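You operate a simulated robot arm through the tools that you are given. There is no shell and no other tool. Be economical: measure what you need, move in short steps, check, and stop when the job is done.

The job below is to be done with a simulated two-armed robot. You get a single attempt, and the scene is never put back.

Task
Put the feeler gauge from the top of the black table on the lower shelf of the tool cart. Fetch the green filter and set it on the belt behind engine two. Put one of the cups from the top of the black table on the top of the cream table. Take the brass sensor on the top of the cream table and put it away on the middle of the green bench. Fetch the white box from the top of the cream table and set it on the lower shelf of the yellow stand. Stack the red box marked "829" from the green bench on top of the red box marked "860". Take the silver bracket and leave it on the middle of the green bench. The order is free. Set down upright: green filter, cup.

Only the result counts: the job must be done as asked and must still hold three seconds after the hand-in. Knocking over, shifting, dropping, spilling or breaking anything else fails it.

Robot
Two 7-joint arms with two-finger grippers on one trunk, on a base that drives. Base frame: it is fixed to the floor where the robot stands at the start and does not move with it; the origin is under the middle of the robot, x ahead of it, y to its left, z up. Readings come in m, degrees, newtons and seconds.
The left shoulder is at the start at [0.078, 0.151, 0.988], the right one opposite. With the tool pointing down near the work surface each hand reaches from about 0.34 to 0.8 m from the robot's upright axis, wherever it stands, measured 20 degrees to its own side. Places, roughly: belt behind engine two [-1.7, 0.3, 0.3]; brass sensor (4x4x5 cm) [-0.2, -3.4, 0.9]; cup [0.5, 0.75, 1]; feeler gauge [0.5, 0.25, 0.75]; green filter [0.75, 0.75, 1]; lower shelf of the tool cart [-0.9, -3.6, 0.2]; lower shelf of the yellow stand (24x22 cm) [-3.16, -6.5, 0.22]; middle of the green bench [0.7, 13.2, 0.7]; red box [0.5, 12.25, 0.75]; silver bracket (9x5x5 cm) [0.6, 11.3, 0.7]; top of the cream table [0.3, -3.6, 0.8]; white box [0, -3.5, 1]. Payload 2.54 kg a hand.
Tool frame (each hand has its own): the origin (TCP) lies between the finger pads and is the grasp point; the fingertips stand 0.03 m ahead of it; z points along the fingers, y is the line along which they close. Largest opening 0.116 m; the body of the gripper starts 0.095 m behind the TCP.
Orientation is that of the tool frame in the base frame, as [roll, pitch, yaw] about the fixed x, y, z axes, in that order (R = Rz(yaw) Ry(pitch) Rx(roll)). With the fingers straight down and closing along the base's y, the tool's x points along the base's -x, its y along +y and its z along -z.

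Tools
- The arms move only by the tool jog_arm. It takes "left_motion", "right_motion" or both (then of equal length, played together; a hand with none holds still); each is one flat list of numbers, 6 for each row, row after row: the shift along the base's x, y, z in m, then the turn, a rotation vector about the base's x, y, z in degrees. In form: [x, y, z, ax, ay, az, x, y, z, ax, ay, az, ...]. A call has 1 to 8 rows; each row shifts and turns the commanded pose from where the row before left it. "left_hand" and "right_hand" are, for a hand that has rows, the closure, from 0 (fully open) to 1 (shut), set as the call begins (left out, the last holds). Each row takes 0.2 s and may step no farther than 0.05 m and 8.6 degrees from the row before; otherwise, or with a gripper value out of range, the whole call is refused. A pose out of reach is approached as far as the arm can. The call stops where the force on the tool passes 40 N (or 10 N more than at its start, if that is more) or the arm is blocked; 0.2 s more then pass. The fingers move at their own pace (about 0.072 m/s each) and stop on an object; they squeeze with about 31 N. The grip force told is the motor's: it shows also when the fingers shut on nothing. Time passes only in rows, and 0.2 s behind the last, so rows that do not move let the fingers close. The reply holds the time, the measured pose of the TCP, the force on the tool along the base axes, the opening and the grip force, in the units named above and with some noise, with the torque about the TCP (base axes, N m) and any sound that the robot's microphone picked up, and new pictures: "show" is both (left out), scene, wrist or none (wrist: the cameras of the hands that moved).
- Cameras (640 x 400 px; columns grow to the right, rows downward): "scene" is now at [0.138, 0.0594, 1.142]; the picture's right is [0.50, -0.87, 0.00], its down [-0.24, -0.14, -0.96] and it looks along [0.83, 0.48, -0.28] (base axes); focal length 214 px, centre (320, 200). "left" rides on the left gripper at [0.069, 0.015, -0.122] in its tool frame; the picture's right is [-0.21, 0.98, 0.00], its down [-0.83, -0.18, -0.53] and it looks along [-0.52, -0.11, 0.85] (tool axes); focal length 251 px, centre (320, 200). "right" rides on the right gripper at [0.069, -0.015, -0.122] in its tool frame; the picture's right is [0.21, 0.98, 0.00], its down [-0.83, 0.18, -0.53] and it looks along [-0.52, 0.11, 0.85] (tool axes); focal length 251 px, centre (320, 200). There is no depth. A picture from a camera that has moved, and an enlarged one, comes with that camera's place and axes in the base frame and with its lens. The place of the scene camera against the robot may be out by one fixed shift of up to 0.025 m in any direction.
- slide_trunk(by): slides the trunk up (or, below 0, down) by that many m; the arms and the scene camera ride with it, the base frame stays. It gives what a move gives, with no picture.
- steer(legs): drives the robot by 1 to 6 legs, each [ahead, left, turn to the left] in m, m and degrees, along the robot's own axes; the way and the turn of a leg run together, so that a leg with both is an arc; at most 1.5 m and 180 degrees a leg. The arms and the cameras ride along, it lands a little off, and it stops where it bumps. It gives what a move gives, and a new picture of the scene camera.
- aim_head(pan, tilt): turns the head with the scene camera to pan (to the left, within 80 degrees either way) and tilt (down, from -29 to 69), counted from straight ahead of the robot. It gives what a move gives, and a new picture of the scene camera.
- inspect(camera, box): a new picture of the part [left, top, right, bottom] of that camera's present view, enlarged. No time passes.
- close_job(): hands the job in; it is judged then, once.

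Go step by step. Nothing tells you exact positions but the pictures and the camera data: compare them with the known pose of the tool, close in by small moves and look again before you grip or let go. The budget is 207 turns and 260 pictures, counting those below and the enlarged ones. Unless the task says otherwise, let go and move clear before handing in, and close with one line.

The tools are called after "Emit:" as name(argument=value, ...) on one line, values as JSON. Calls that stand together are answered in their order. jog_arm: Moves the arms, as the interface text tells. Its arguments: {"type":"object","properties":{"left_motion":{"type":"array"},"left_hand":{"type":"number"},"right_motion":{"type":"array"},"right_hand":{"type":"number"},"show":{"type":"string","enum":["both","scene","wrist","none"]}},"required":[]} The other tools are called the same way: slide_trunk (by) slides the trunk up or down; steer (legs) drives the base; aim_head (pan, tilt) turns the head that bears the scene camera; inspect (camera, box) takes an enlarged picture of a part of a camera's view; close_job () hands the job in.

At the start:

```text
clock: 0.0
left_tool_pos: [0.384, 0.5167, 1.1606]
left_tcp_rot: [179.9, 0.0, 179.9]
left_wrist_force: [0.3, 0.1, -0.1]
left_ft_torque: [0.02, 0.0, 0.01]
left_width: 0.116
left_grip_force: 0.0
right_tool_pos: [0.332, 0.0255, 1.0909]
right_tcp_rot: [179.9, 0.0, -180.0]
right_wrist_force: [-1.0, 0.5, 0.2]
right_ft_torque: [-0.02, -0.01, 0.02]
right_width: 0.1161
right_grip_force: 0.1
trunk travel left (down, up): [-0.225, 0.064]
robot x, y, heading: [-0.0009, -0.004, 0.0]
head pan, tilt: [29.8, 16.1]
```

scene: 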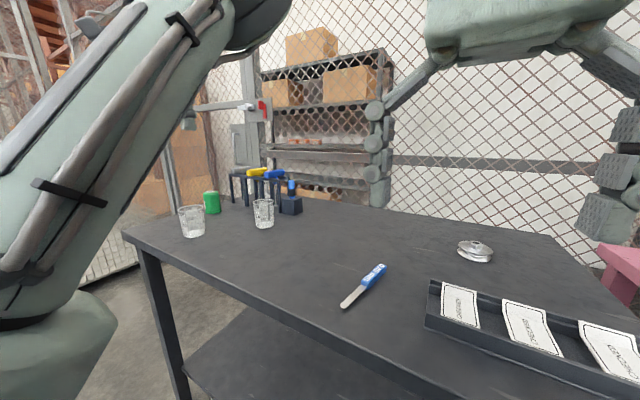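
right: 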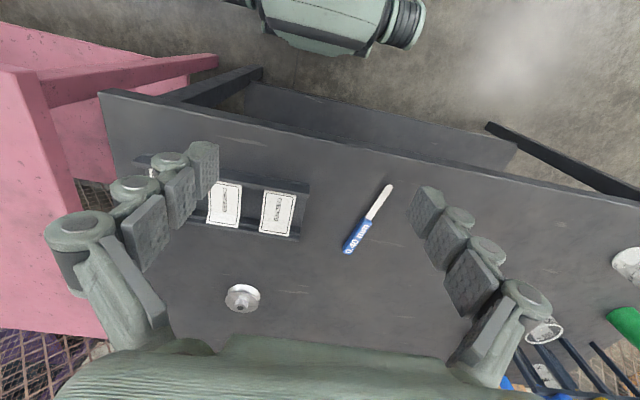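
left: 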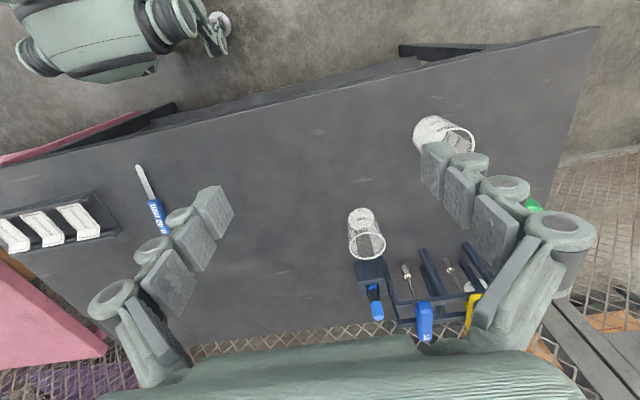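

I see the black table with the gauge, two cups, the green filter and a tool rack. I'll look closer at these objects before moving anything.

Emit:
inspect(camera="scene", box=[150, 140, 340, 260])

Emit:
inspect(camera="left", box=[320, 80, 600, 360])

```text
3.33 times, centred on (245, 200) of scene
camera zoom: at [0.138, 0.0594, 1.142], right [0.5, -0.87, 0.0], down [-0.24, -0.14, -0.96], along [0.83, 0.48, -0.28], focal length 715 px, centre (570, 200)
```

zoom: 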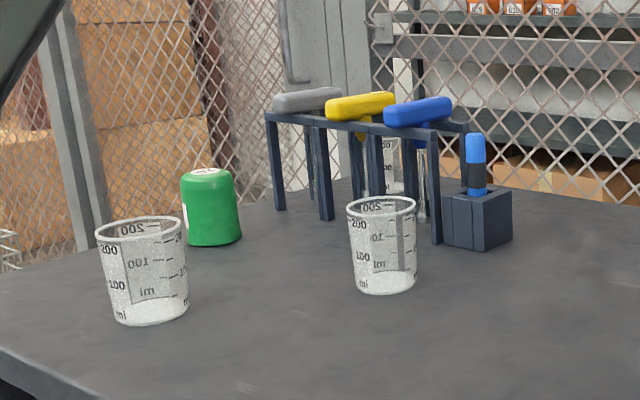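

```text
1.43 times, centred on (460, 220) of left
camera zoom: at [0.3151, 0.5318, 1.2827], right [0.22, 0.98, 0.0], down [0.83, -0.18, 0.53], along [0.52, -0.11, -0.85], focal length 359 px, centre (120, 171)
```

zoom: 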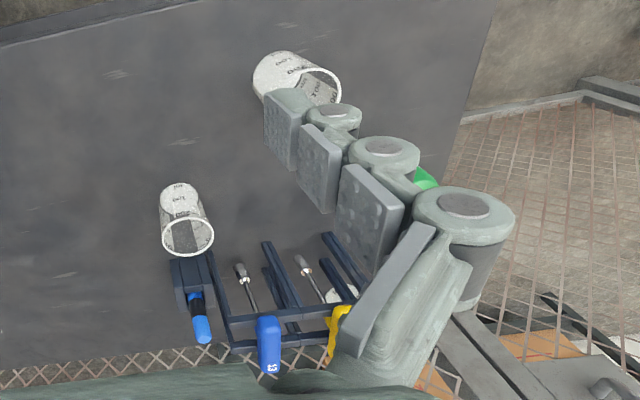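

Cup A is near (0.485, 0.71), the filter near (0.63, 0.85) and the gauge near (0.50, 0.165), with the table top at about 0.85. I'll sidestep left so both arms can reach.

Emit:
steer(legs=[[0, 0.5, 0]])

Emit:
aim_head(pan=10, tilt=35)

Emit:
inspect(camera="right", box=[0, 0, 640, 400])

Emit:
inspect(camera="left", box=[0, 0, 640, 400])

```text
clock: 5.3
left_tool_pos: [0.3856, 1.0085, 1.1608]
left_tcp_rot: [179.9, 0.0, 179.7]
left_wrist_force: [0.3, 0.9, 0.5]
left_ft_torque: [0.0, -0.02, -0.01]
left_width: 0.1159
left_grip_force: 0.0
right_tool_pos: [0.333, 0.5193, 1.0911]
right_tcp_rot: [-179.9, 0.0, 179.8]
right_wrist_force: [-0.6, -0.3, 0.4]
right_ft_torque: [-0.01, 0.01, -0.01]
right_width: 0.1159
right_grip_force: 0.1
trunk travel left (down, up): [-0.225, 0.064]
robot x, y, heading: [-0.0012, 0.4928, -0.3]
head pan, tilt: [29.8, 16.1]
camera scene: at [0.1389, 0.5534, 1.142], right [0.49, -0.87, 0.0], down [-0.24, -0.14, -0.96], along [0.84, 0.47, -0.28], focal length 214 px, centre (320, 200)
```

scene: 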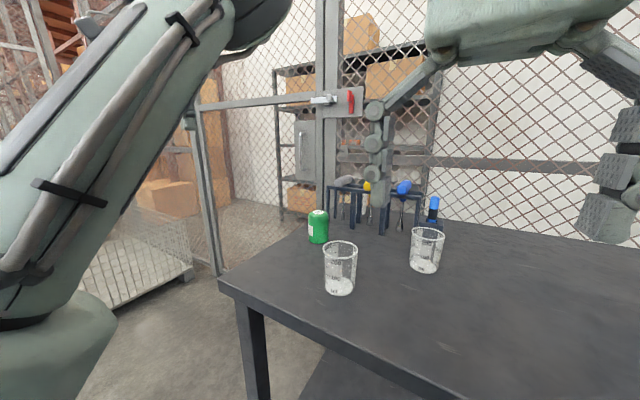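

```text
clock: 6.1
left_tool_pos: [0.3865, 1.0103, 1.1612]
left_tcp_rot: [179.9, 0.0, 179.8]
left_wrist_force: [0.6, -0.3, -0.3]
left_ft_torque: [-0.01, 0.0, 0.01]
left_width: 0.1157
left_grip_force: 0.1
right_tool_pos: [0.3339, 0.5188, 1.0914]
right_tcp_rot: [-180.0, -0.1, 179.9]
right_wrist_force: [0.2, 0.2, -0.2]
right_ft_torque: [0.04, 0.04, 0.02]
right_width: 0.116
right_grip_force: 0.1
trunk travel left (down, up): [-0.225, 0.064]
robot x, y, heading: [-0.0034, 0.4965, -0.1]
head pan, tilt: [10.0, 35.0]
camera scene: at [0.1445, 0.5223, 1.1119], right [0.17, -0.99, 0.0], down [-0.56, -0.1, -0.82], along [0.81, 0.14, -0.57], focal length 214 px, centre (320, 200)
```

scene: 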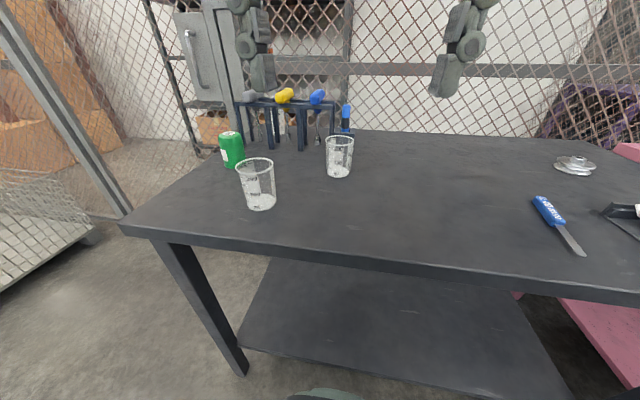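

```text
1.00 times, centred on (320, 200) of right (not enlarged: the box is as wide or as high as the picture)
camera zoom: at [0.2645, 0.5031, 1.2119], right [-0.21, 0.98, 0.0], down [0.83, 0.18, 0.53], along [0.52, 0.11, -0.85], focal length 251 px, centre (320, 200)
```

zoom: 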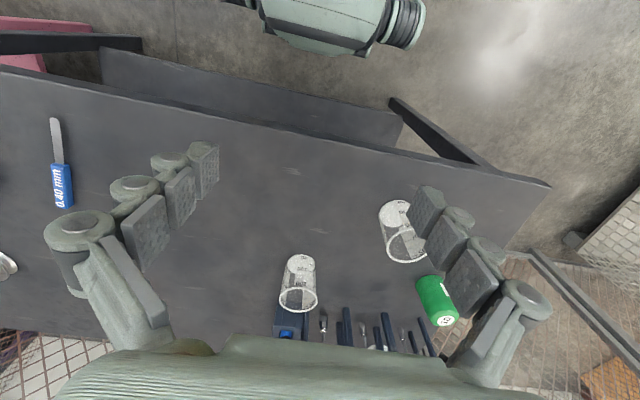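

```text
1.00 times, centred on (320, 200) of left (not enlarged: the box is as wide or as high as the picture)
camera zoom: at [0.3175, 1.0253, 1.2827], right [0.22, 0.98, 0.0], down [0.82, -0.19, 0.53], along [0.52, -0.12, -0.85], focal length 251 px, centre (320, 200)
```

zoom: 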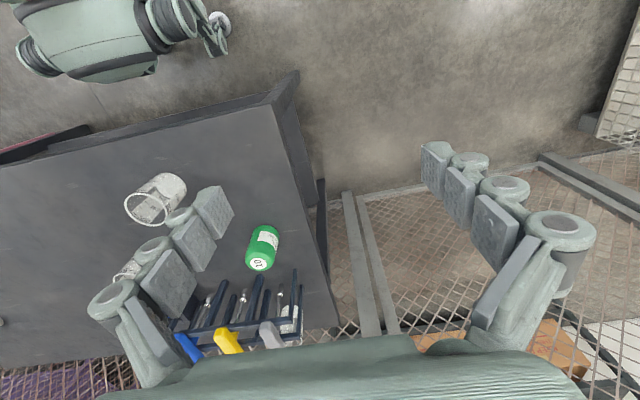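

The filter is at about (0.642, 0.825) and the gauge handle at about (0.55, 0.14). I'm moving the left hand above the filter and the right hand toward the gauge.

Emit:
jog_arm(left_motion=[0.032, -0.0231, -0.01, 0, 0, 0, 0.032, -0.0231, -0.01, 0, 0, 0, 0.032, -0.0231, -0.01, 0, 0, 0, 0.032, -0.0231, -0.01, 0, 0, 0, 0.032, -0.0231, -0.01, 0, 0, 0, 0.032, -0.0231, -0.01, 0, 0, 0, 0.032, -0.0231, -0.01, 0, 0, 0, 0.032, -0.0231, -0.01, 0, 0, 0], right_motion=[0.026, -0.042, -0.01, 0, 0, 0, 0.026, -0.042, -0.01, 0, 0, 0, 0.026, -0.042, -0.01, 0, 0, 0, 0.026, -0.042, -0.01, 0, 0, 0, 0.026, -0.042, -0.01, 0, 0, 0, 0.026, -0.042, -0.01, 0, 0, 0, 0.026, -0.042, -0.01, 0, 0, 0, 0.026, -0.042, -0.01, 0, 0, 0])

```text
refused: row 1 steps farther than a row can; nothing moved
```

Row step was a hair too long; retrying a bit shorter.

Emit:
jog_arm(left_motion=[0.032, -0.0231, -0.01, 0, 0, 0, 0.032, -0.0231, -0.01, 0, 0, 0, 0.032, -0.0231, -0.01, 0, 0, 0, 0.032, -0.0231, -0.01, 0, 0, 0, 0.032, -0.0231, -0.01, 0, 0, 0, 0.032, -0.0231, -0.01, 0, 0, 0, 0.032, -0.0231, -0.01, 0, 0, 0, 0.032, -0.0231, -0.01, 0, 0, 0], right_motion=[0.0255, -0.041, -0.01, 0, 0, 0, 0.0255, -0.041, -0.01, 0, 0, 0, 0.0255, -0.041, -0.01, 0, 0, 0, 0.0255, -0.041, -0.01, 0, 0, 0, 0.0255, -0.041, -0.01, 0, 0, 0, 0.0255, -0.041, -0.01, 0, 0, 0, 0.0255, -0.041, -0.01, 0, 0, 0, 0.0255, -0.041, -0.01, 0, 0, 0])

```text
clock: 7.9
left_tool_pos: [0.642, 0.8217, 1.0793]
left_tcp_rot: [180.0, 0.0, 179.7]
left_wrist_force: [-1.0, 0.2, -0.8]
left_ft_torque: [0.06, 0.01, 0.01]
left_width: 0.116
left_grip_force: 0.0
right_tool_pos: [0.5406, 0.1913, 1.0104]
right_tcp_rot: [180.0, -0.1, 179.8]
right_wrist_force: [0.1, 0.4, 0.2]
right_ft_torque: [0.02, -0.02, -0.03]
right_width: 0.116
right_grip_force: 0.0
trunk travel left (down, up): [-0.225, 0.064]
robot x, y, heading: [0.0023, 0.4908, -0.1]
head pan, tilt: [10.0, 35.0]
camera scene: at [0.145, 0.5217, 1.1117], right [0.17, -0.99, 0.0], down [-0.57, -0.1, -0.82], along [0.81, 0.14, -0.57], focal length 214 px, centre (320, 200)
camera right: at [0.471, 0.1741, 1.1309], right [-0.21, 0.98, 0.0], down [0.83, 0.18, 0.53], along [0.52, 0.11, -0.85], focal length 251 px, centre (320, 200)
camera left: at [0.5747, 0.8377, 1.2024], right [0.22, 0.98, 0.0], down [0.83, -0.19, 0.53], along [0.52, -0.12, -0.85], focal length 251 px, centre (320, 200)
```

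scene: 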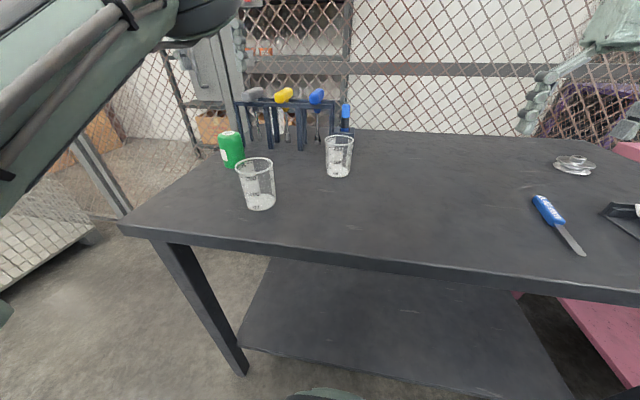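
right: 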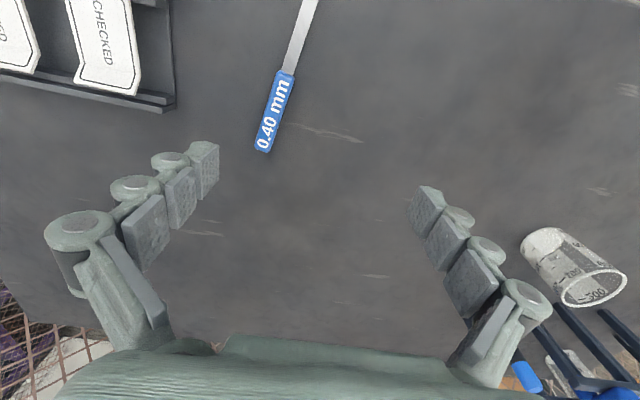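
left: 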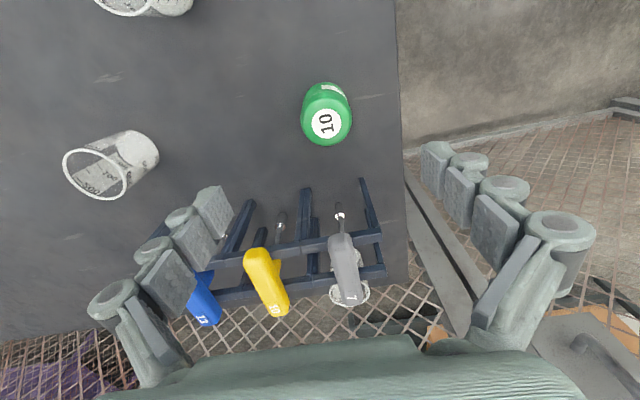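

Both hands are nearly over their targets, so I'm lowering each one and aligning the right hand with the handle.

Emit:
jog_arm(left_motion=[0.001, 0.0015, -0.0435, 0, 0, 0, 0.001, 0.0015, -0.0435, 0, 0, 0, 0.001, 0.0015, -0.0435, 0, 0, 0, 0, 0.0015, -0.0435, 0, 0, 0], right_motion=[0.001, -0.025, -0.015, 0, 0, -3.7, 0.001, -0.026, -0.015, 0, 0, -3.7, 0.001, 0, -0.04, 0, 0, 0, 0.001, 0, -0.04, 0, 0, 0], show="wrist")

```text
clock: 8.9
left_tool_pos: [0.6463, 0.8272, 0.9076]
left_tcp_rot: [179.9, 0.0, 179.7]
left_wrist_force: [0.5, -0.4, 0.2]
left_ft_torque: [0.02, -0.02, 0.01]
left_width: 0.1158
left_grip_force: 0.1
right_tool_pos: [0.5422, 0.1414, 0.9002]
right_tcp_rot: [179.9, 0.0, 172.4]
right_wrist_force: [0.3, 0.9, 0.2]
right_ft_torque: [0.03, 0.02, -0.02]
right_width: 0.116
right_grip_force: 0.1
trunk travel left (down, up): [-0.225, 0.064]
robot x, y, heading: [0.0025, 0.4962, -0.3]
head pan, tilt: [10.0, 35.0]
camera right: at [0.4727, 0.1339, 1.0203], right [-0.08, 1.0, 0.0], down [0.84, 0.07, 0.53], along [0.53, 0.04, -0.85], focal length 251 px, centre (320, 200)
camera left: at [0.5779, 0.8424, 1.0304], right [0.22, 0.98, 0.0], down [0.82, -0.19, 0.53], along [0.52, -0.12, -0.85], focal length 251 px, centre (320, 200)
```

right: 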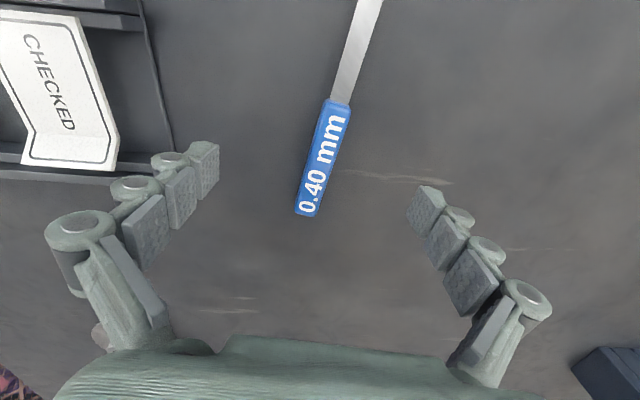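
left: 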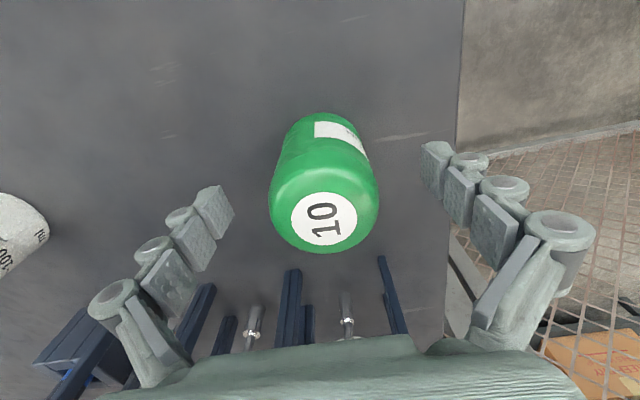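

The filter sits between the left fingers. I'm closing the left hand and lowering the right onto the gauge handle with a small yaw correction.

Emit:
jog_arm(left_motion=[0, 0, 0, 0, 0, 0, 0, 0, 0, 0, 0, 0, 0, 0, 0, 0, 0, 0, 0, 0, 0, 0, 0, 0], left_hand=1, right_motion=[0.001, -0.001, -0.006, 0, 0, -3.5, 0, 0, -0.006, 0, 0, 0, 0, 0, -0.003, 0, 0, 0, 0, 0, -0.002, 0, 0, 0], show="wrist")

```text
clock: 9.9
left_tool_pos: [0.6456, 0.8262, 0.9086]
left_tcp_rot: [179.8, 0.0, 179.8]
left_wrist_force: [0.3, 0.1, 1.9]
left_ft_torque: [0.08, -0.04, 0.01]
left_width: 0.058
left_grip_force: 31.0
right_tool_pos: [0.5412, 0.1405, 0.885]
right_tcp_rot: [180.0, -0.1, 168.9]
right_wrist_force: [0.0, 0.1, 0.1]
right_ft_torque: [0.01, 0.0, 0.02]
right_width: 0.1161
right_grip_force: 0.1
trunk travel left (down, up): [-0.225, 0.064]
robot x, y, heading: [0.0014, 0.4944, -0.4]
head pan, tilt: [10.0, 35.0]
camera right: at [0.4716, 0.1365, 1.0047], right [-0.02, 1.0, 0.0], down [0.85, 0.02, 0.53], along [0.53, 0.01, -0.85], focal length 251 px, centre (320, 200)
camera left: at [0.5773, 0.8425, 1.0311], right [0.22, 0.98, 0.0], down [0.82, -0.19, 0.53], along [0.52, -0.12, -0.85], focal length 251 px, centre (320, 200)
```

right: 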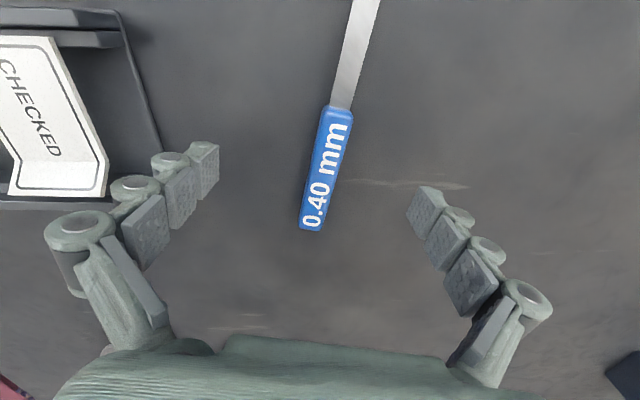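
left: 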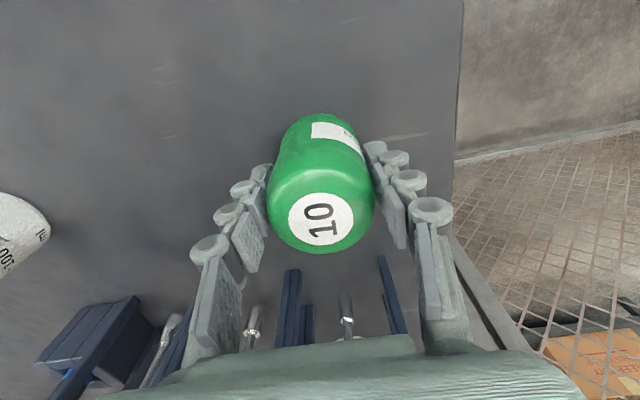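

The filter is gripped. I'm lowering the right hand slightly more, closing on the gauge, and lifting the left.

Emit:
jog_arm(right_motion=[0.001, 0, -0.003, 0, 0, 0], show="none")

Emit:
jog_arm(right_motion=[0, 0, 0, 0, 0, 0, 0, 0, 0, 0, 0, 0, 0, 0, 0, 0, 0, 0, 0, 0, 0, 0, 0, 0, 0, 0, 0, 0, 0, 0], right_hand=1, left_motion=[0, 0, 0.02, 0, 0, 0, 0, 0, 0.04, 0, 0, 0, 0, 0, 0.04, 0, 0, 0, 0, 0, 0.04, 0, 0, 0, 0, 0, 0.04, 0, 0, 0], show="wrist")

```text
clock: 10.3
left_tool_pos: [0.6464, 0.8254, 0.9091]
left_tcp_rot: [179.9, 0.1, 179.7]
left_wrist_force: [-0.7, 0.4, 0.9]
left_ft_torque: [0.07, -0.03, 0.02]
left_width: 0.0578
left_grip_force: 31.2
right_tool_pos: [0.542, 0.1392, 0.8814]
right_tcp_rot: [-180.0, -0.1, 168.9]
right_wrist_force: [-0.4, 0.1, 0.2]
right_ft_torque: [0.02, -0.04, 0.02]
right_width: 0.1161
right_grip_force: 0.1
trunk travel left (down, up): [-0.225, 0.064]
robot x, y, heading: [0.0016, 0.4947, -0.4]
head pan, tilt: [10.0, 35.0]
```

```text
clock: 11.5
left_tool_pos: [0.6447, 0.8249, 1.0867]
left_tcp_rot: [180.0, 0.2, 179.6]
left_wrist_force: [-0.1, 0.4, -2.7]
left_ft_torque: [0.0, 0.02, 0.01]
left_width: 0.0576
left_grip_force: 31.2
right_tool_pos: [0.5425, 0.1396, 0.8818]
right_tcp_rot: [-180.0, 0.0, 168.8]
right_wrist_force: [0.1, -0.4, -0.3]
right_ft_torque: [-0.02, 0.02, -0.01]
right_width: 0.017
right_grip_force: 31.3
trunk travel left (down, up): [-0.225, 0.064]
robot x, y, heading: [0.0018, 0.4927, -0.4]
head pan, tilt: [10.0, 35.0]
camera right: at [0.472, 0.1372, 1.0021], right [-0.02, 1.0, 0.0], down [0.85, 0.02, 0.53], along [0.53, 0.01, -0.85], focal length 251 px, centre (320, 200)
camera left: at [0.5758, 0.8413, 1.2094], right [0.22, 0.98, 0.0], down [0.82, -0.19, 0.53], along [0.52, -0.12, -0.85], focal length 251 px, centre (320, 200)
```

right: 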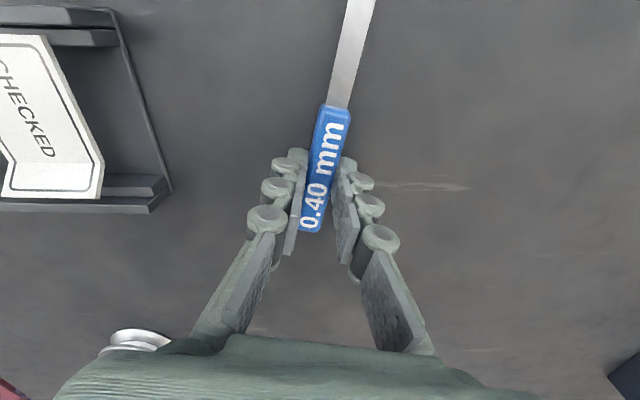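
left: 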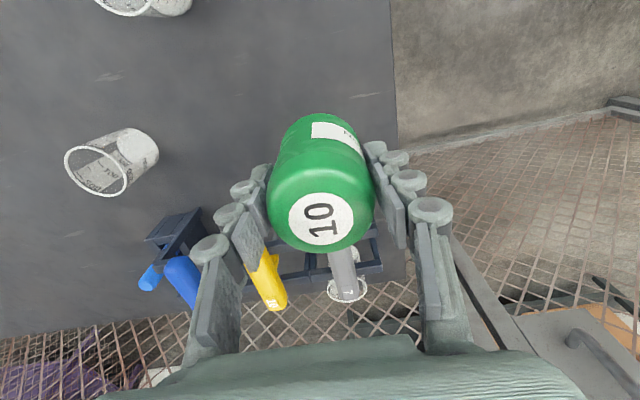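

Both grips hold. I'll lift and retract both hands to a carrying position.

Emit:
jog_arm(right_motion=[0, 0, 0.03, 0, 0, 0, 0, 0, 0.05, 0, 0, 0, 0, 0, 0.05, 0, 0, 0, 0, 0, 0.05, 0, 0, 0, -0.045, 0.02, 0, 0, 0, 0, -0.045, 0.02, 0, 0, 0, 0], left_motion=[-0.04, -0.01, 0.01, 0, 0, 0, -0.04, -0.01, 0.01, 0, 0, 0, -0.04, -0.01, 0.01, 0, 0, 0, -0.04, -0.01, 0, 0, 0, 0, -0.04, -0.01, 0, 0, 0, 0, -0.04, -0.01, 0, 0, 0, 0], show="none")

Emit:
steer(legs=[[-0.35, 0, 0], [0, 0, 90], [0, 0, 80]])

```text
clock: 12.9
left_tool_pos: [0.4236, 0.7839, 1.1172]
left_tcp_rot: [-179.7, -0.3, 179.8]
left_wrist_force: [-1.6, 0.6, -2.4]
left_ft_torque: [-0.04, 0.03, 0.0]
left_width: 0.0577
left_grip_force: 31.1
left hand out of reach, approached as far as the arm can: row 6
right_tool_pos: [0.4554, 0.1808, 1.0574]
right_tcp_rot: [179.9, 0.0, 168.8]
right_wrist_force: [0.5, 1.2, -0.6]
right_ft_torque: [-0.03, 0.01, -0.02]
right_width: 0.0166
right_grip_force: 31.2
trunk travel left (down, up): [-0.225, 0.064]
robot x, y, heading: [0.0011, 0.4949, -0.2]
head pan, tilt: [10.0, 35.0]
```

```text
clock: 22.3
left_tool_pos: [-0.839, 0.3419, 1.1188]
left_tcp_rot: [-179.9, -0.3, -17.0]
left_wrist_force: [0.6, 0.1, -3.2]
left_ft_torque: [-0.01, -0.06, 0.02]
left_width: 0.0578
left_grip_force: 31.5
right_tool_pos: [-0.6953, 0.927, 1.0588]
right_tcp_rot: [180.0, 0.0, -27.8]
right_wrist_force: [0.3, -1.1, -0.7]
right_ft_torque: [0.03, 0.0, 0.02]
right_width: 0.0173
right_grip_force: 31.3
trunk travel left (down, up): [-0.225, 0.064]
robot x, y, heading: [-0.3526, 0.4935, 163.1]
head pan, tilt: [10.0, 35.0]
camera scene: at [-0.5114, 0.5102, 1.1772], right [-0.21, 0.98, 0.0], down [-0.1, -0.02, -0.99], along [-0.97, -0.21, 0.1], focal length 214 px, centre (320, 200)
```

scene: 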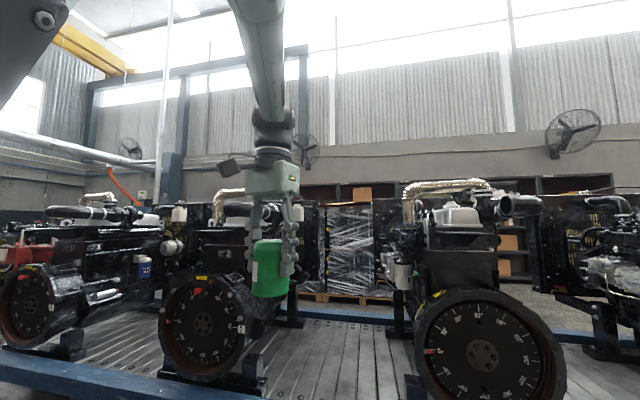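

The engines stand on a belt in front of me. I need a better look at the belt spot around (-1.7, 0.3).

Emit:
aim_head(pan=20, tilt=20)

Emit:
inspect(camera="scene", box=[100, 100, 420, 300])

```text
clock: 23.1
left_tool_pos: [-0.839, 0.3419, 1.1155]
left_tcp_rot: [-179.8, -0.6, -17.1]
left_wrist_force: [-1.1, 0.0, -2.5]
left_ft_torque: [-0.01, -0.04, -0.02]
left_width: 0.058
left_grip_force: 31.1
right_tool_pos: [-0.6945, 0.927, 1.0575]
right_tcp_rot: [180.0, 0.0, -27.9]
right_wrist_force: [0.4, 1.0, -1.1]
right_ft_torque: [-0.02, 0.02, 0.04]
right_width: 0.0168
right_grip_force: 30.6
trunk travel left (down, up): [-0.225, 0.064]
robot x, y, heading: [-0.3503, 0.4951, 163.0]
head pan, tilt: [20.0, 20.0]
camera scene: at [-0.5118, 0.5108, 1.1764], right [-0.2, 0.98, 0.0], down [-0.09, -0.02, -1.0], along [-0.98, -0.2, 0.09], focal length 214 px, centre (320, 200)
```

scene: 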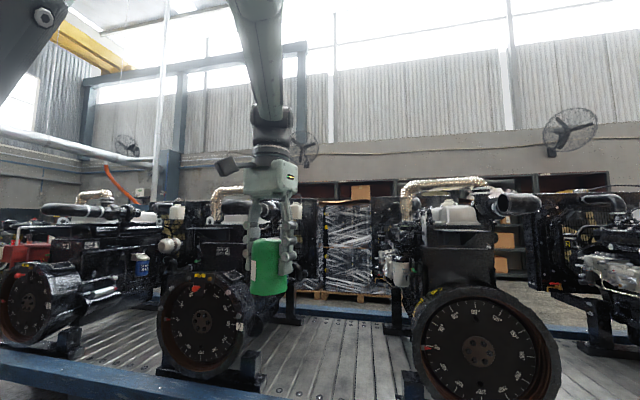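

```text
2.00 times, centred on (260, 200) of scene
camera zoom: at [-0.5118, 0.5108, 1.1764], right [-0.2, 0.98, 0.0], down [-0.09, -0.02, -1.0], along [-0.98, -0.2, 0.09], focal length 429 px, centre (440, 200)
```

zoom: 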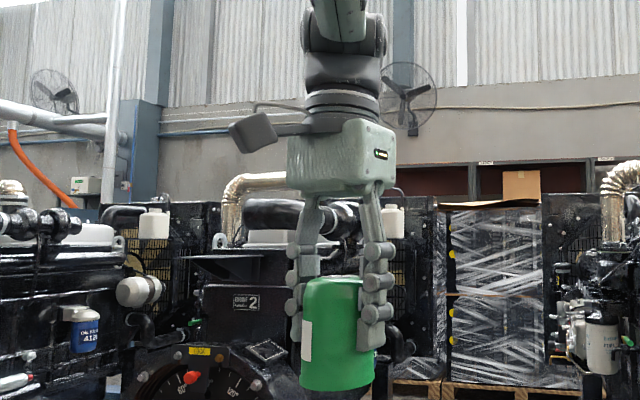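

Plate "2" is on the left-centre engine, so the free belt spot is to its right at about (-1.7, 0.3). I'll tuck the right hand in, face the belt and approach.

Emit:
jog_arm(right_motion=[0.022, -0.042, 0, 0, 0, 0, 0.022, -0.042, 0, 0, 0, 0, 0.022, -0.042, 0, 0, 0, 0], show="none")

Emit:
steer(legs=[[0, 0, 17], [0.45, 0, 0]])

Emit:
aim_head(pan=15, tilt=40)

```text
clock: 23.9
left_tool_pos: [-0.8395, 0.3411, 1.1152]
left_tcp_rot: [-179.8, -0.5, -17.0]
left_wrist_force: [-0.6, -0.5, -2.5]
left_ft_torque: [-0.04, 0.0, -0.02]
left_width: 0.0579
left_grip_force: 30.6
right_tool_pos: [-0.6273, 0.7994, 1.0567]
right_tcp_rot: [-180.0, 0.1, -27.8]
right_wrist_force: [-0.6, -0.5, -0.4]
right_ft_torque: [0.03, -0.01, 0.04]
right_width: 0.0169
right_grip_force: 30.9
trunk travel left (down, up): [-0.225, 0.064]
robot x, y, heading: [-0.3476, 0.4938, 162.9]
head pan, tilt: [20.0, 20.0]
```

```text
clock: 27.6
left_tool_pos: [-1.225, 0.2036, 1.1168]
left_tcp_rot: [-179.7, -0.7, 0.1]
left_wrist_force: [-0.7, 0.5, -2.8]
left_ft_torque: [0.01, -0.03, 0.03]
left_width: 0.0578
left_grip_force: 30.8
right_tool_pos: [-1.1564, 0.7032, 1.0558]
right_tcp_rot: [-179.9, 0.0, -10.9]
right_wrist_force: [-0.9, 0.9, -1.3]
right_ft_torque: [0.04, -0.01, 0.0]
right_width: 0.0168
right_grip_force: 31.2
trunk travel left (down, up): [-0.225, 0.064]
robot x, y, heading: [-0.8047, 0.4908, -180.1]
head pan, tilt: [20.0, 20.0]
camera scene: at [-0.9588, 0.4657, 1.1766], right [-0.48, 0.88, 0.0], down [-0.09, -0.05, -1.0], along [-0.87, -0.48, 0.1], focal length 214 px, centre (320, 200)
```

scene: 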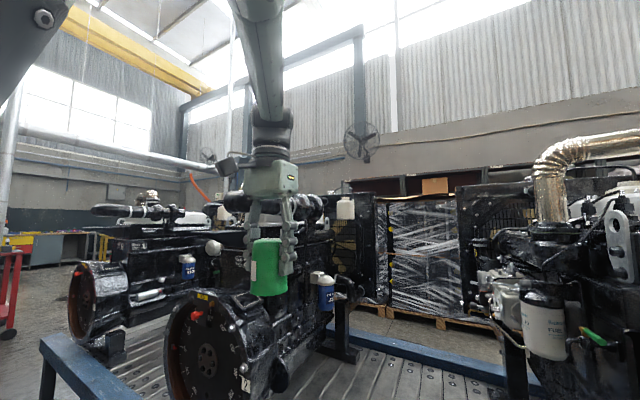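

```text
clock: 28.5
left_tool_pos: [-1.2263, 0.2043, 1.114]
left_tcp_rot: [-179.7, -0.9, 0.0]
left_wrist_force: [-0.1, -0.4, -2.0]
left_ft_torque: [0.02, 0.03, -0.03]
left_width: 0.0579
left_grip_force: 31.3
right_tool_pos: [-1.1571, 0.7049, 1.057]
right_tcp_rot: [-180.0, 0.0, -10.9]
right_wrist_force: [0.3, -0.8, -0.7]
right_ft_torque: [0.01, 0.0, 0.02]
right_width: 0.0168
right_grip_force: 30.9
trunk travel left (down, up): [-0.225, 0.064]
robot x, y, heading: [-0.7975, 0.494, -180.0]
head pan, tilt: [15.0, 40.0]
camera scene: at [-0.959, 0.4661, 1.1758], right [-0.47, 0.88, 0.0], down [-0.08, -0.04, -1.0], along [-0.88, -0.47, 0.09], focal length 214 px, centre (320, 200)
```

scene: 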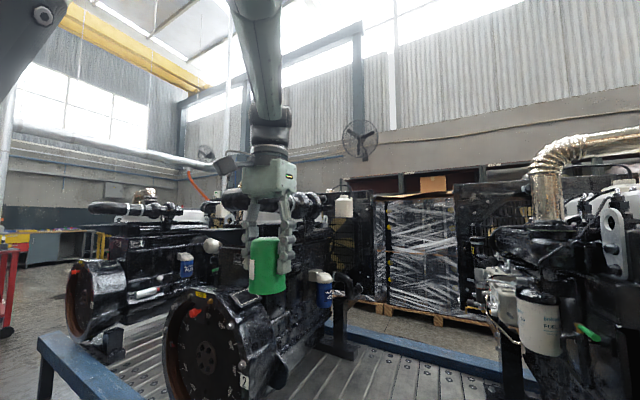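

The head isn't following its commands, probably because the retracted left arm is pressing on it. I'll push the left hand forward and re-aim.

Emit:
jog_arm(left_motion=[-0.04, 0, 0, 0, 0, 0, -0.04, 0, 0, 0, 0, 0, -0.04, 0, 0, 0, 0, 0], show="none")

Emit:
aim_head(pan=15, tilt=40)

```text
clock: 29.3
left_tool_pos: [-1.349, 0.2038, 1.119]
left_tcp_rot: [-179.9, -0.6, 0.0]
left_wrist_force: [-0.4, 0.4, -2.3]
left_ft_torque: [0.0, -0.03, 0.02]
left_width: 0.0578
left_grip_force: 31.0
right_tool_pos: [-1.1578, 0.704, 1.0566]
right_tcp_rot: [180.0, 0.0, -11.0]
right_wrist_force: [-0.7, -0.2, -1.6]
right_ft_torque: [-0.03, -0.02, -0.01]
right_width: 0.017
right_grip_force: 30.5
trunk travel left (down, up): [-0.225, 0.064]
robot x, y, heading: [-0.8018, 0.4933, -180.1]
head pan, tilt: [15.0, 40.0]
```

```text
clock: 29.9
left_tool_pos: [-1.347, 0.203, 1.1189]
left_tcp_rot: [180.0, -0.5, 0.1]
left_wrist_force: [0.5, -0.5, -1.6]
left_ft_torque: [0.01, -0.03, -0.01]
left_width: 0.0579
left_grip_force: 30.7
right_tool_pos: [-1.1578, 0.7044, 1.0577]
right_tcp_rot: [-180.0, 0.1, -10.9]
right_wrist_force: [0.3, 0.4, -1.2]
right_ft_torque: [0.02, 0.0, 0.0]
right_width: 0.0168
right_grip_force: 31.3
trunk travel left (down, up): [-0.225, 0.064]
robot x, y, heading: [-0.802, 0.4922, -180.1]
head pan, tilt: [15.0, 40.0]
camera scene: at [-0.9641, 0.4854, 1.1043], right [-0.26, 0.97, 0.0], down [0.62, 0.17, -0.77], along [-0.74, -0.2, -0.64], focal length 214 px, centre (320, 200)
```

scene: 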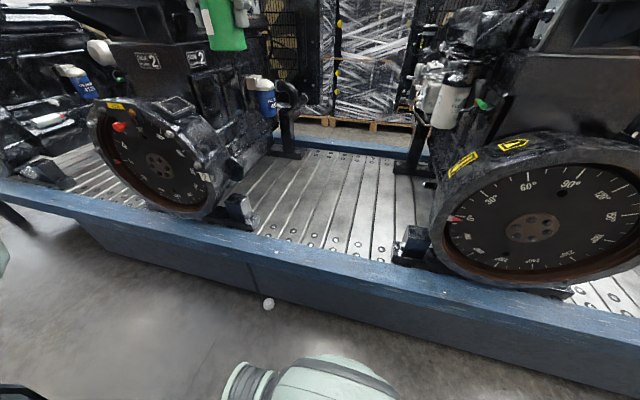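

The head is free again, and I can see clear belt slats centred near (-1.72, 0.32). I'll drive closer and lower the trunk.

Emit:
steer(legs=[[0.25, 0, 0]])

Emit:
slide_trunk(by=-0.2)

```text
clock: 31.8
left_tool_pos: [-1.5974, 0.205, 1.1167]
left_tcp_rot: [-179.7, -0.7, -0.1]
left_wrist_force: [0.1, 0.0, -2.0]
left_ft_torque: [-0.02, -0.01, 0.0]
left_width: 0.0578
left_grip_force: 31.0
right_tool_pos: [-1.4025, 0.7044, 1.0563]
right_tcp_rot: [-179.6, -0.1, -10.6]
right_wrist_force: [-0.2, 0.3, -0.2]
right_ft_torque: [0.0, -0.04, 0.02]
right_width: 0.0168
right_grip_force: 31.0
trunk travel left (down, up): [-0.225, 0.064]
robot x, y, heading: [-1.0514, 0.4961, 179.9]
head pan, tilt: [15.0, 40.0]
stopped in leg 1: the force on the tool passed its limit at 41 N (the readings are from after the stop); the commanded pose is now the measured one
camera scene: at [-1.2128, 0.4856, 1.1043], right [-0.26, 0.97, 0.0], down [0.62, 0.17, -0.77], along [-0.74, -0.2, -0.64], focal length 214 px, centre (320, 200)
```

scene: 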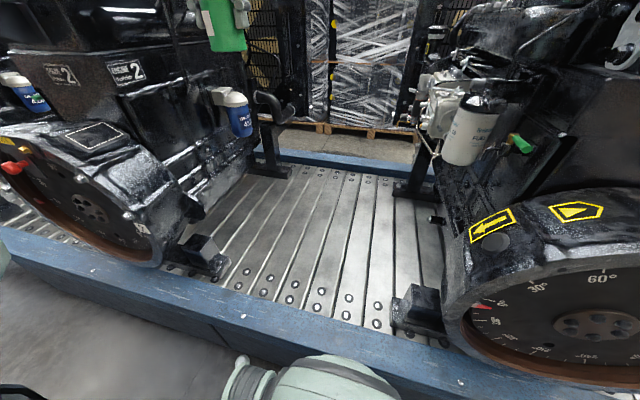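

```text
clock: 33.9
left_tool_pos: [-1.5968, 0.2031, 0.9178]
left_tcp_rot: [-179.9, -0.6, 0.0]
left_wrist_force: [0.0, 0.6, -2.0]
left_ft_torque: [0.01, 0.02, 0.01]
left_width: 0.0578
left_grip_force: 30.7
right_tool_pos: [-1.4007, 0.7048, 0.8572]
right_tcp_rot: [-179.6, -0.1, -10.6]
right_wrist_force: [-0.1, -0.2, -1.0]
right_ft_torque: [-0.02, -0.04, -0.01]
right_width: 0.0169
right_grip_force: 31.0
trunk travel left (down, up): [-0.025, 0.264]
robot x, y, heading: [-1.0494, 0.4942, 179.8]
head pan, tilt: [15.0, 40.0]
```

A force limit tripped at the end of that drive, so I'm checking the right hand's surroundings and the scene before going on.

Emit:
inspect(camera="right", box=[0, 0, 640, 400])

Emit:
inspect(camera="left", box=[0, 0, 640, 400])

Emit:
inspect(camera="scene", box=[0, 0, 640, 400])

```text
1.00 times, centred on (320, 200) of right (not enlarged: the box is as wide or as high as the picture)
camera zoom: at [-1.3318, 0.7054, 0.978], right [0.03, -1.0, 0.0], down [-0.85, -0.03, 0.53], along [-0.53, -0.01, -0.85], focal length 251 px, centre (320, 200)
```

zoom: 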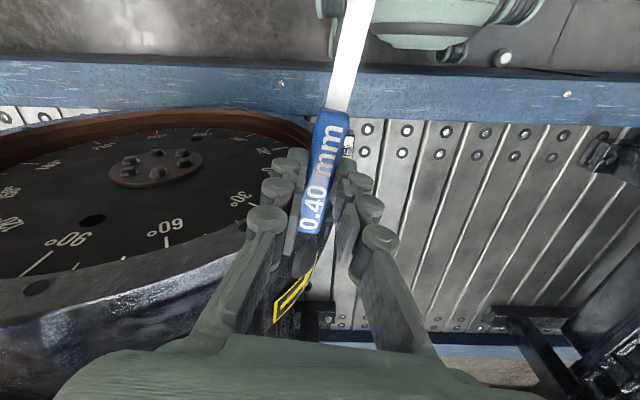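

```text
1.00 times, centred on (320, 200) of left (not enlarged: the box is as wide or as high as the picture)
camera zoom: at [-1.5287, 0.1887, 1.0404], right [-0.22, -0.98, -0.01], down [-0.83, 0.18, 0.53], along [-0.51, 0.12, -0.85], focal length 251 px, centre (320, 200)
```

zoom: 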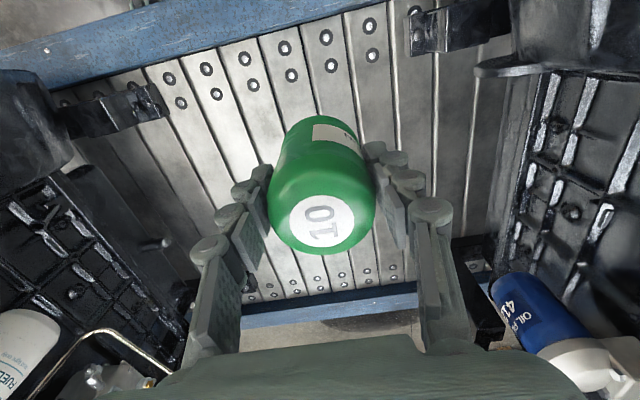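

```text
1.00 times, centred on (320, 200) of scene (not enlarged: the box is as wide or as high as the picture)
camera zoom: at [-1.2126, 0.4857, 0.9044], right [-0.26, 0.97, 0.0], down [0.62, 0.17, -0.77], along [-0.74, -0.2, -0.64], focal length 214 px, centre (320, 200)
```

zoom: 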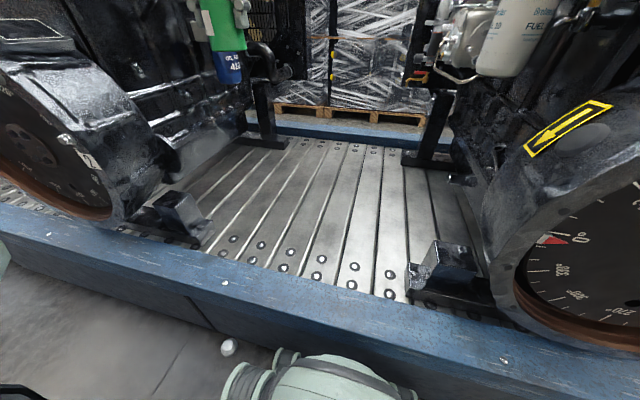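

Nothing is touching, and the belt is at about z 0.37 with the free gap running y 0 to 0.64. The arrow points toward engine two, so this is the spot behind it, and I'm moving over (-1.70, 0.28) and descending.

Emit:
jog_arm(left_motion=[-0.034, 0.026, -0.02, 0, 0, 0, -0.034, 0.026, -0.02, 0, 0, 0, -0.034, 0.026, -0.02, 0, 0, 0, 0, 0, -0.049, 0, 0, 0, 0, 0, -0.049, 0, 0, 0, 0, 0, -0.049, 0, 0, 0, 0, 0, -0.049, 0, 0, 0, 0, 0, -0.049, 0, 0, 0])

```text
clock: 35.7
left_tool_pos: [-1.6983, 0.2817, 0.6124]
left_tcp_rot: [-179.8, -0.7, -0.1]
left_wrist_force: [-0.3, -0.1, -1.7]
left_ft_torque: [0.02, -0.01, -0.01]
left_width: 0.0578
left_grip_force: 30.8
right_tool_pos: [-1.4022, 0.7046, 0.8566]
right_tcp_rot: [-179.7, -0.1, -10.6]
right_wrist_force: [0.8, 0.0, -1.2]
right_ft_torque: [-0.01, 0.0, 0.0]
right_width: 0.017
right_grip_force: 31.0
trunk travel left (down, up): [-0.025, 0.264]
robot x, y, heading: [-1.0476, 0.4957, 179.9]
head pan, tilt: [15.0, 40.0]
camera scene: at [-1.2126, 0.4858, 0.9043], right [-0.26, 0.97, 0.0], down [0.62, 0.17, -0.77], along [-0.74, -0.2, -0.64], focal length 214 px, centre (320, 200)
camera left: at [-1.6304, 0.2667, 0.7346], right [-0.22, -0.98, -0.01], down [-0.83, 0.18, 0.53], along [-0.51, 0.12, -0.85], focal length 251 px, centre (320, 200)
```

scene: 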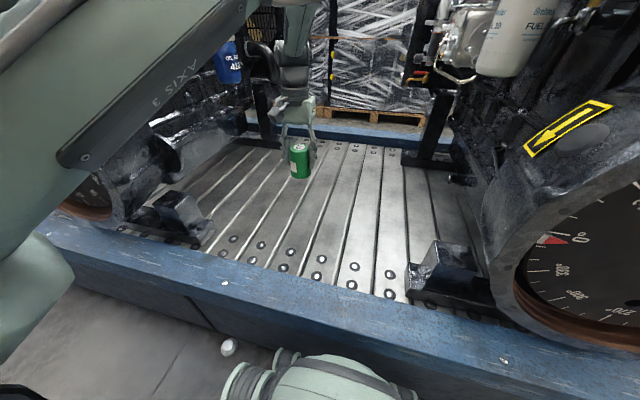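
left: 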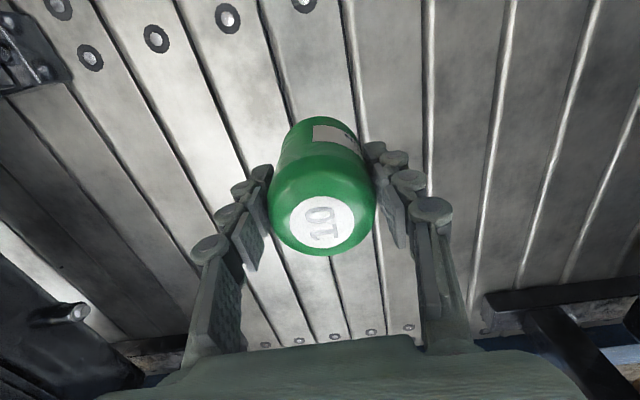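

The filter is above clear slats, so I'm lowering to just above the belt.

Emit:
jog_arm(left_motion=[0, 0, -0.045, 0, 0, 0, 0, 0, -0.045, 0, 0, 0, 0, 0, -0.045, 0, 0, 0, 0, 0, -0.03, 0, 0, 0])

```text
clock: 36.7
left_tool_pos: [-1.6961, 0.2806, 0.4476]
left_tcp_rot: [-179.8, -0.6, -0.1]
left_wrist_force: [0.9, 0.1, -1.9]
left_ft_torque: [0.0, -0.04, 0.03]
left_width: 0.0577
left_grip_force: 30.6
right_tool_pos: [-1.4031, 0.7039, 0.8578]
right_tcp_rot: [-179.7, -0.2, -10.6]
right_wrist_force: [0.2, -0.3, -0.7]
right_ft_torque: [0.01, 0.04, 0.02]
right_width: 0.0169
right_grip_force: 31.3
trunk travel left (down, up): [-0.025, 0.264]
robot x, y, heading: [-1.0509, 0.4961, 179.9]
head pan, tilt: [15.0, 40.0]
camera scene: at [-1.2127, 0.4857, 0.9043], right [-0.26, 0.97, 0.0], down [0.62, 0.17, -0.77], along [-0.74, -0.2, -0.64], focal length 214 px, centre (320, 200)
camera left: at [-1.6285, 0.266, 0.5703], right [-0.22, -0.98, -0.01], down [-0.83, 0.18, 0.53], along [-0.51, 0.12, -0.85], focal length 251 px, centre (320, 200)
```

scene: 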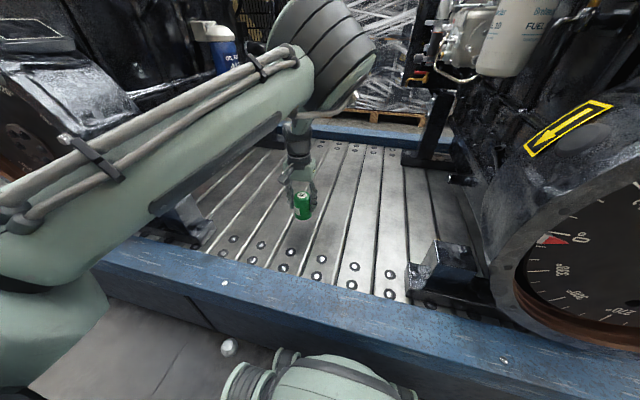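
left: 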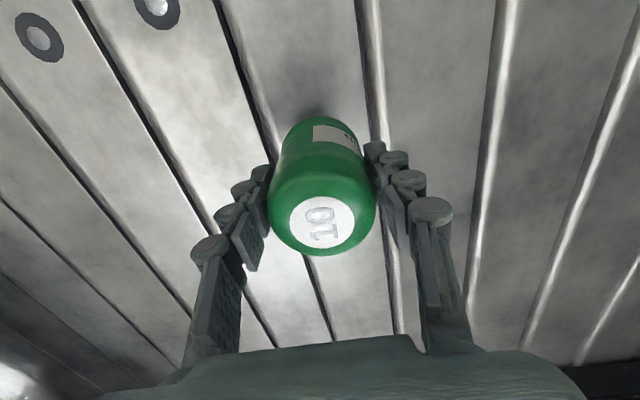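

The filter is centred over one slat, so I'll do a fine descent until contact.

Emit:
jog_arm(left_motion=[0, 0, -0.02, 0, 0, 0, 0, 0, -0.02, 0, 0, 0, 0, 0, -0.008, 0, 0, 0, 0, 0, -0.006, 0, 0, 0, 0, 0, -0.005, 0, 0, 0, 0, 0, -0.004, 0, 0, 0], show="wrist")

```text
clock: 38.1
left_tool_pos: [-1.7004, 0.2804, 0.3889]
left_tcp_rot: [-179.8, -0.1, -0.2]
left_wrist_force: [-2.7, 0.4, 24.6]
left_ft_torque: [-0.03, 0.19, 0.1]
left_width: 0.0579
left_grip_force: 31.2
right_tool_pos: [-1.4009, 0.7055, 0.8584]
right_tcp_rot: [-179.8, 0.0, -10.5]
right_wrist_force: [0.1, -0.6, -0.5]
right_ft_torque: [-0.04, 0.0, 0.0]
right_width: 0.0166
right_grip_force: 31.0
trunk travel left (down, up): [-0.025, 0.264]
robot x, y, heading: [-1.052, 0.4956, 179.7]
head pan, tilt: [15.0, 40.0]
camera left: at [-1.632, 0.2664, 0.5115], right [-0.22, -0.98, 0.0], down [-0.83, 0.18, 0.53], along [-0.52, 0.12, -0.85], focal length 251 px, centre (320, 200)
```

left: 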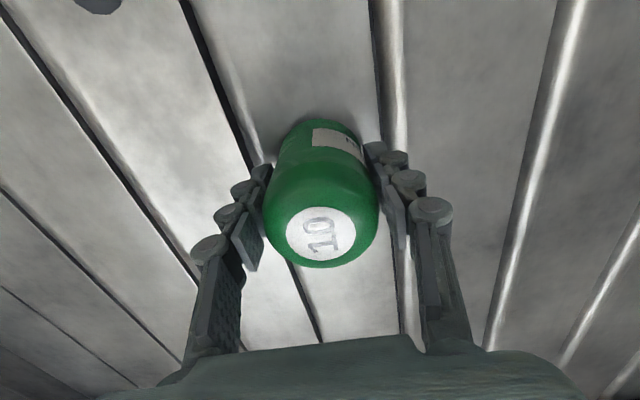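

It's in contact with the belt. I'll relieve the pressure slightly, then open.

Emit:
jog_arm(left_motion=[0, 0, 0.003, 0, 0, 0], show="none")

Emit:
jog_arm(left_motion=[0, 0, 0, 0, 0, 0, 0, 0, 0, 0, 0, 0, 0, 0, 0, 0, 0, 0, 0, 0, 0, 0, 0, 0, 0, 0, 0.02, 0, 0, 0, 0, 0, 0.04, 0, 0, 0, 0, 0, 0.05, 0, 0, 0], left_hand=0, show="wrist")

```text
clock: 38.5
left_tool_pos: [-1.6999, 0.2815, 0.3899]
left_tcp_rot: [-180.0, -0.3, 0.0]
left_wrist_force: [-6.4, -0.2, 16.6]
left_ft_torque: [-0.14, 0.78, 0.03]
left_width: 0.0577
left_grip_force: 31.0
right_tool_pos: [-1.4013, 0.7053, 0.8568]
right_tcp_rot: [-179.8, 0.0, -10.7]
right_wrist_force: [-0.1, -0.3, 0.3]
right_ft_torque: [0.04, 0.01, -0.01]
right_width: 0.0169
right_grip_force: 31.2
trunk travel left (down, up): [-0.025, 0.264]
robot x, y, heading: [-1.0521, 0.4969, 179.8]
head pan, tilt: [15.0, 40.0]
```

```text
clock: 40.1
left_tool_pos: [-1.7001, 0.2806, 0.5004]
left_tcp_rot: [-179.6, -0.7, -0.1]
left_wrist_force: [-0.2, 0.7, -0.1]
left_ft_torque: [-0.04, 0.01, 0.01]
left_width: 0.1161
left_grip_force: 0.1
right_tool_pos: [-1.4016, 0.7046, 0.8559]
right_tcp_rot: [-179.6, -0.1, -10.6]
right_wrist_force: [-0.8, -0.1, -0.2]
right_ft_torque: [-0.01, 0.01, 0.01]
right_width: 0.017
right_grip_force: 31.0
trunk travel left (down, up): [-0.025, 0.264]
robot x, y, heading: [-1.049, 0.4968, 179.5]
head pan, tilt: [15.0, 40.0]
camera left: at [-1.6319, 0.2659, 0.6234], right [-0.22, -0.98, -0.01], down [-0.83, 0.18, 0.52], along [-0.51, 0.12, -0.85], focal length 251 px, centre (320, 200)
```

left: 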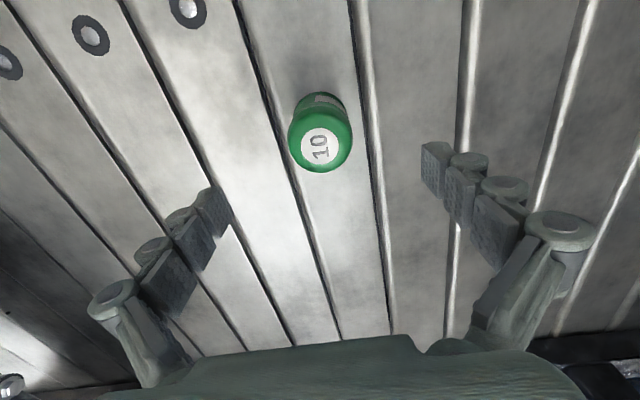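

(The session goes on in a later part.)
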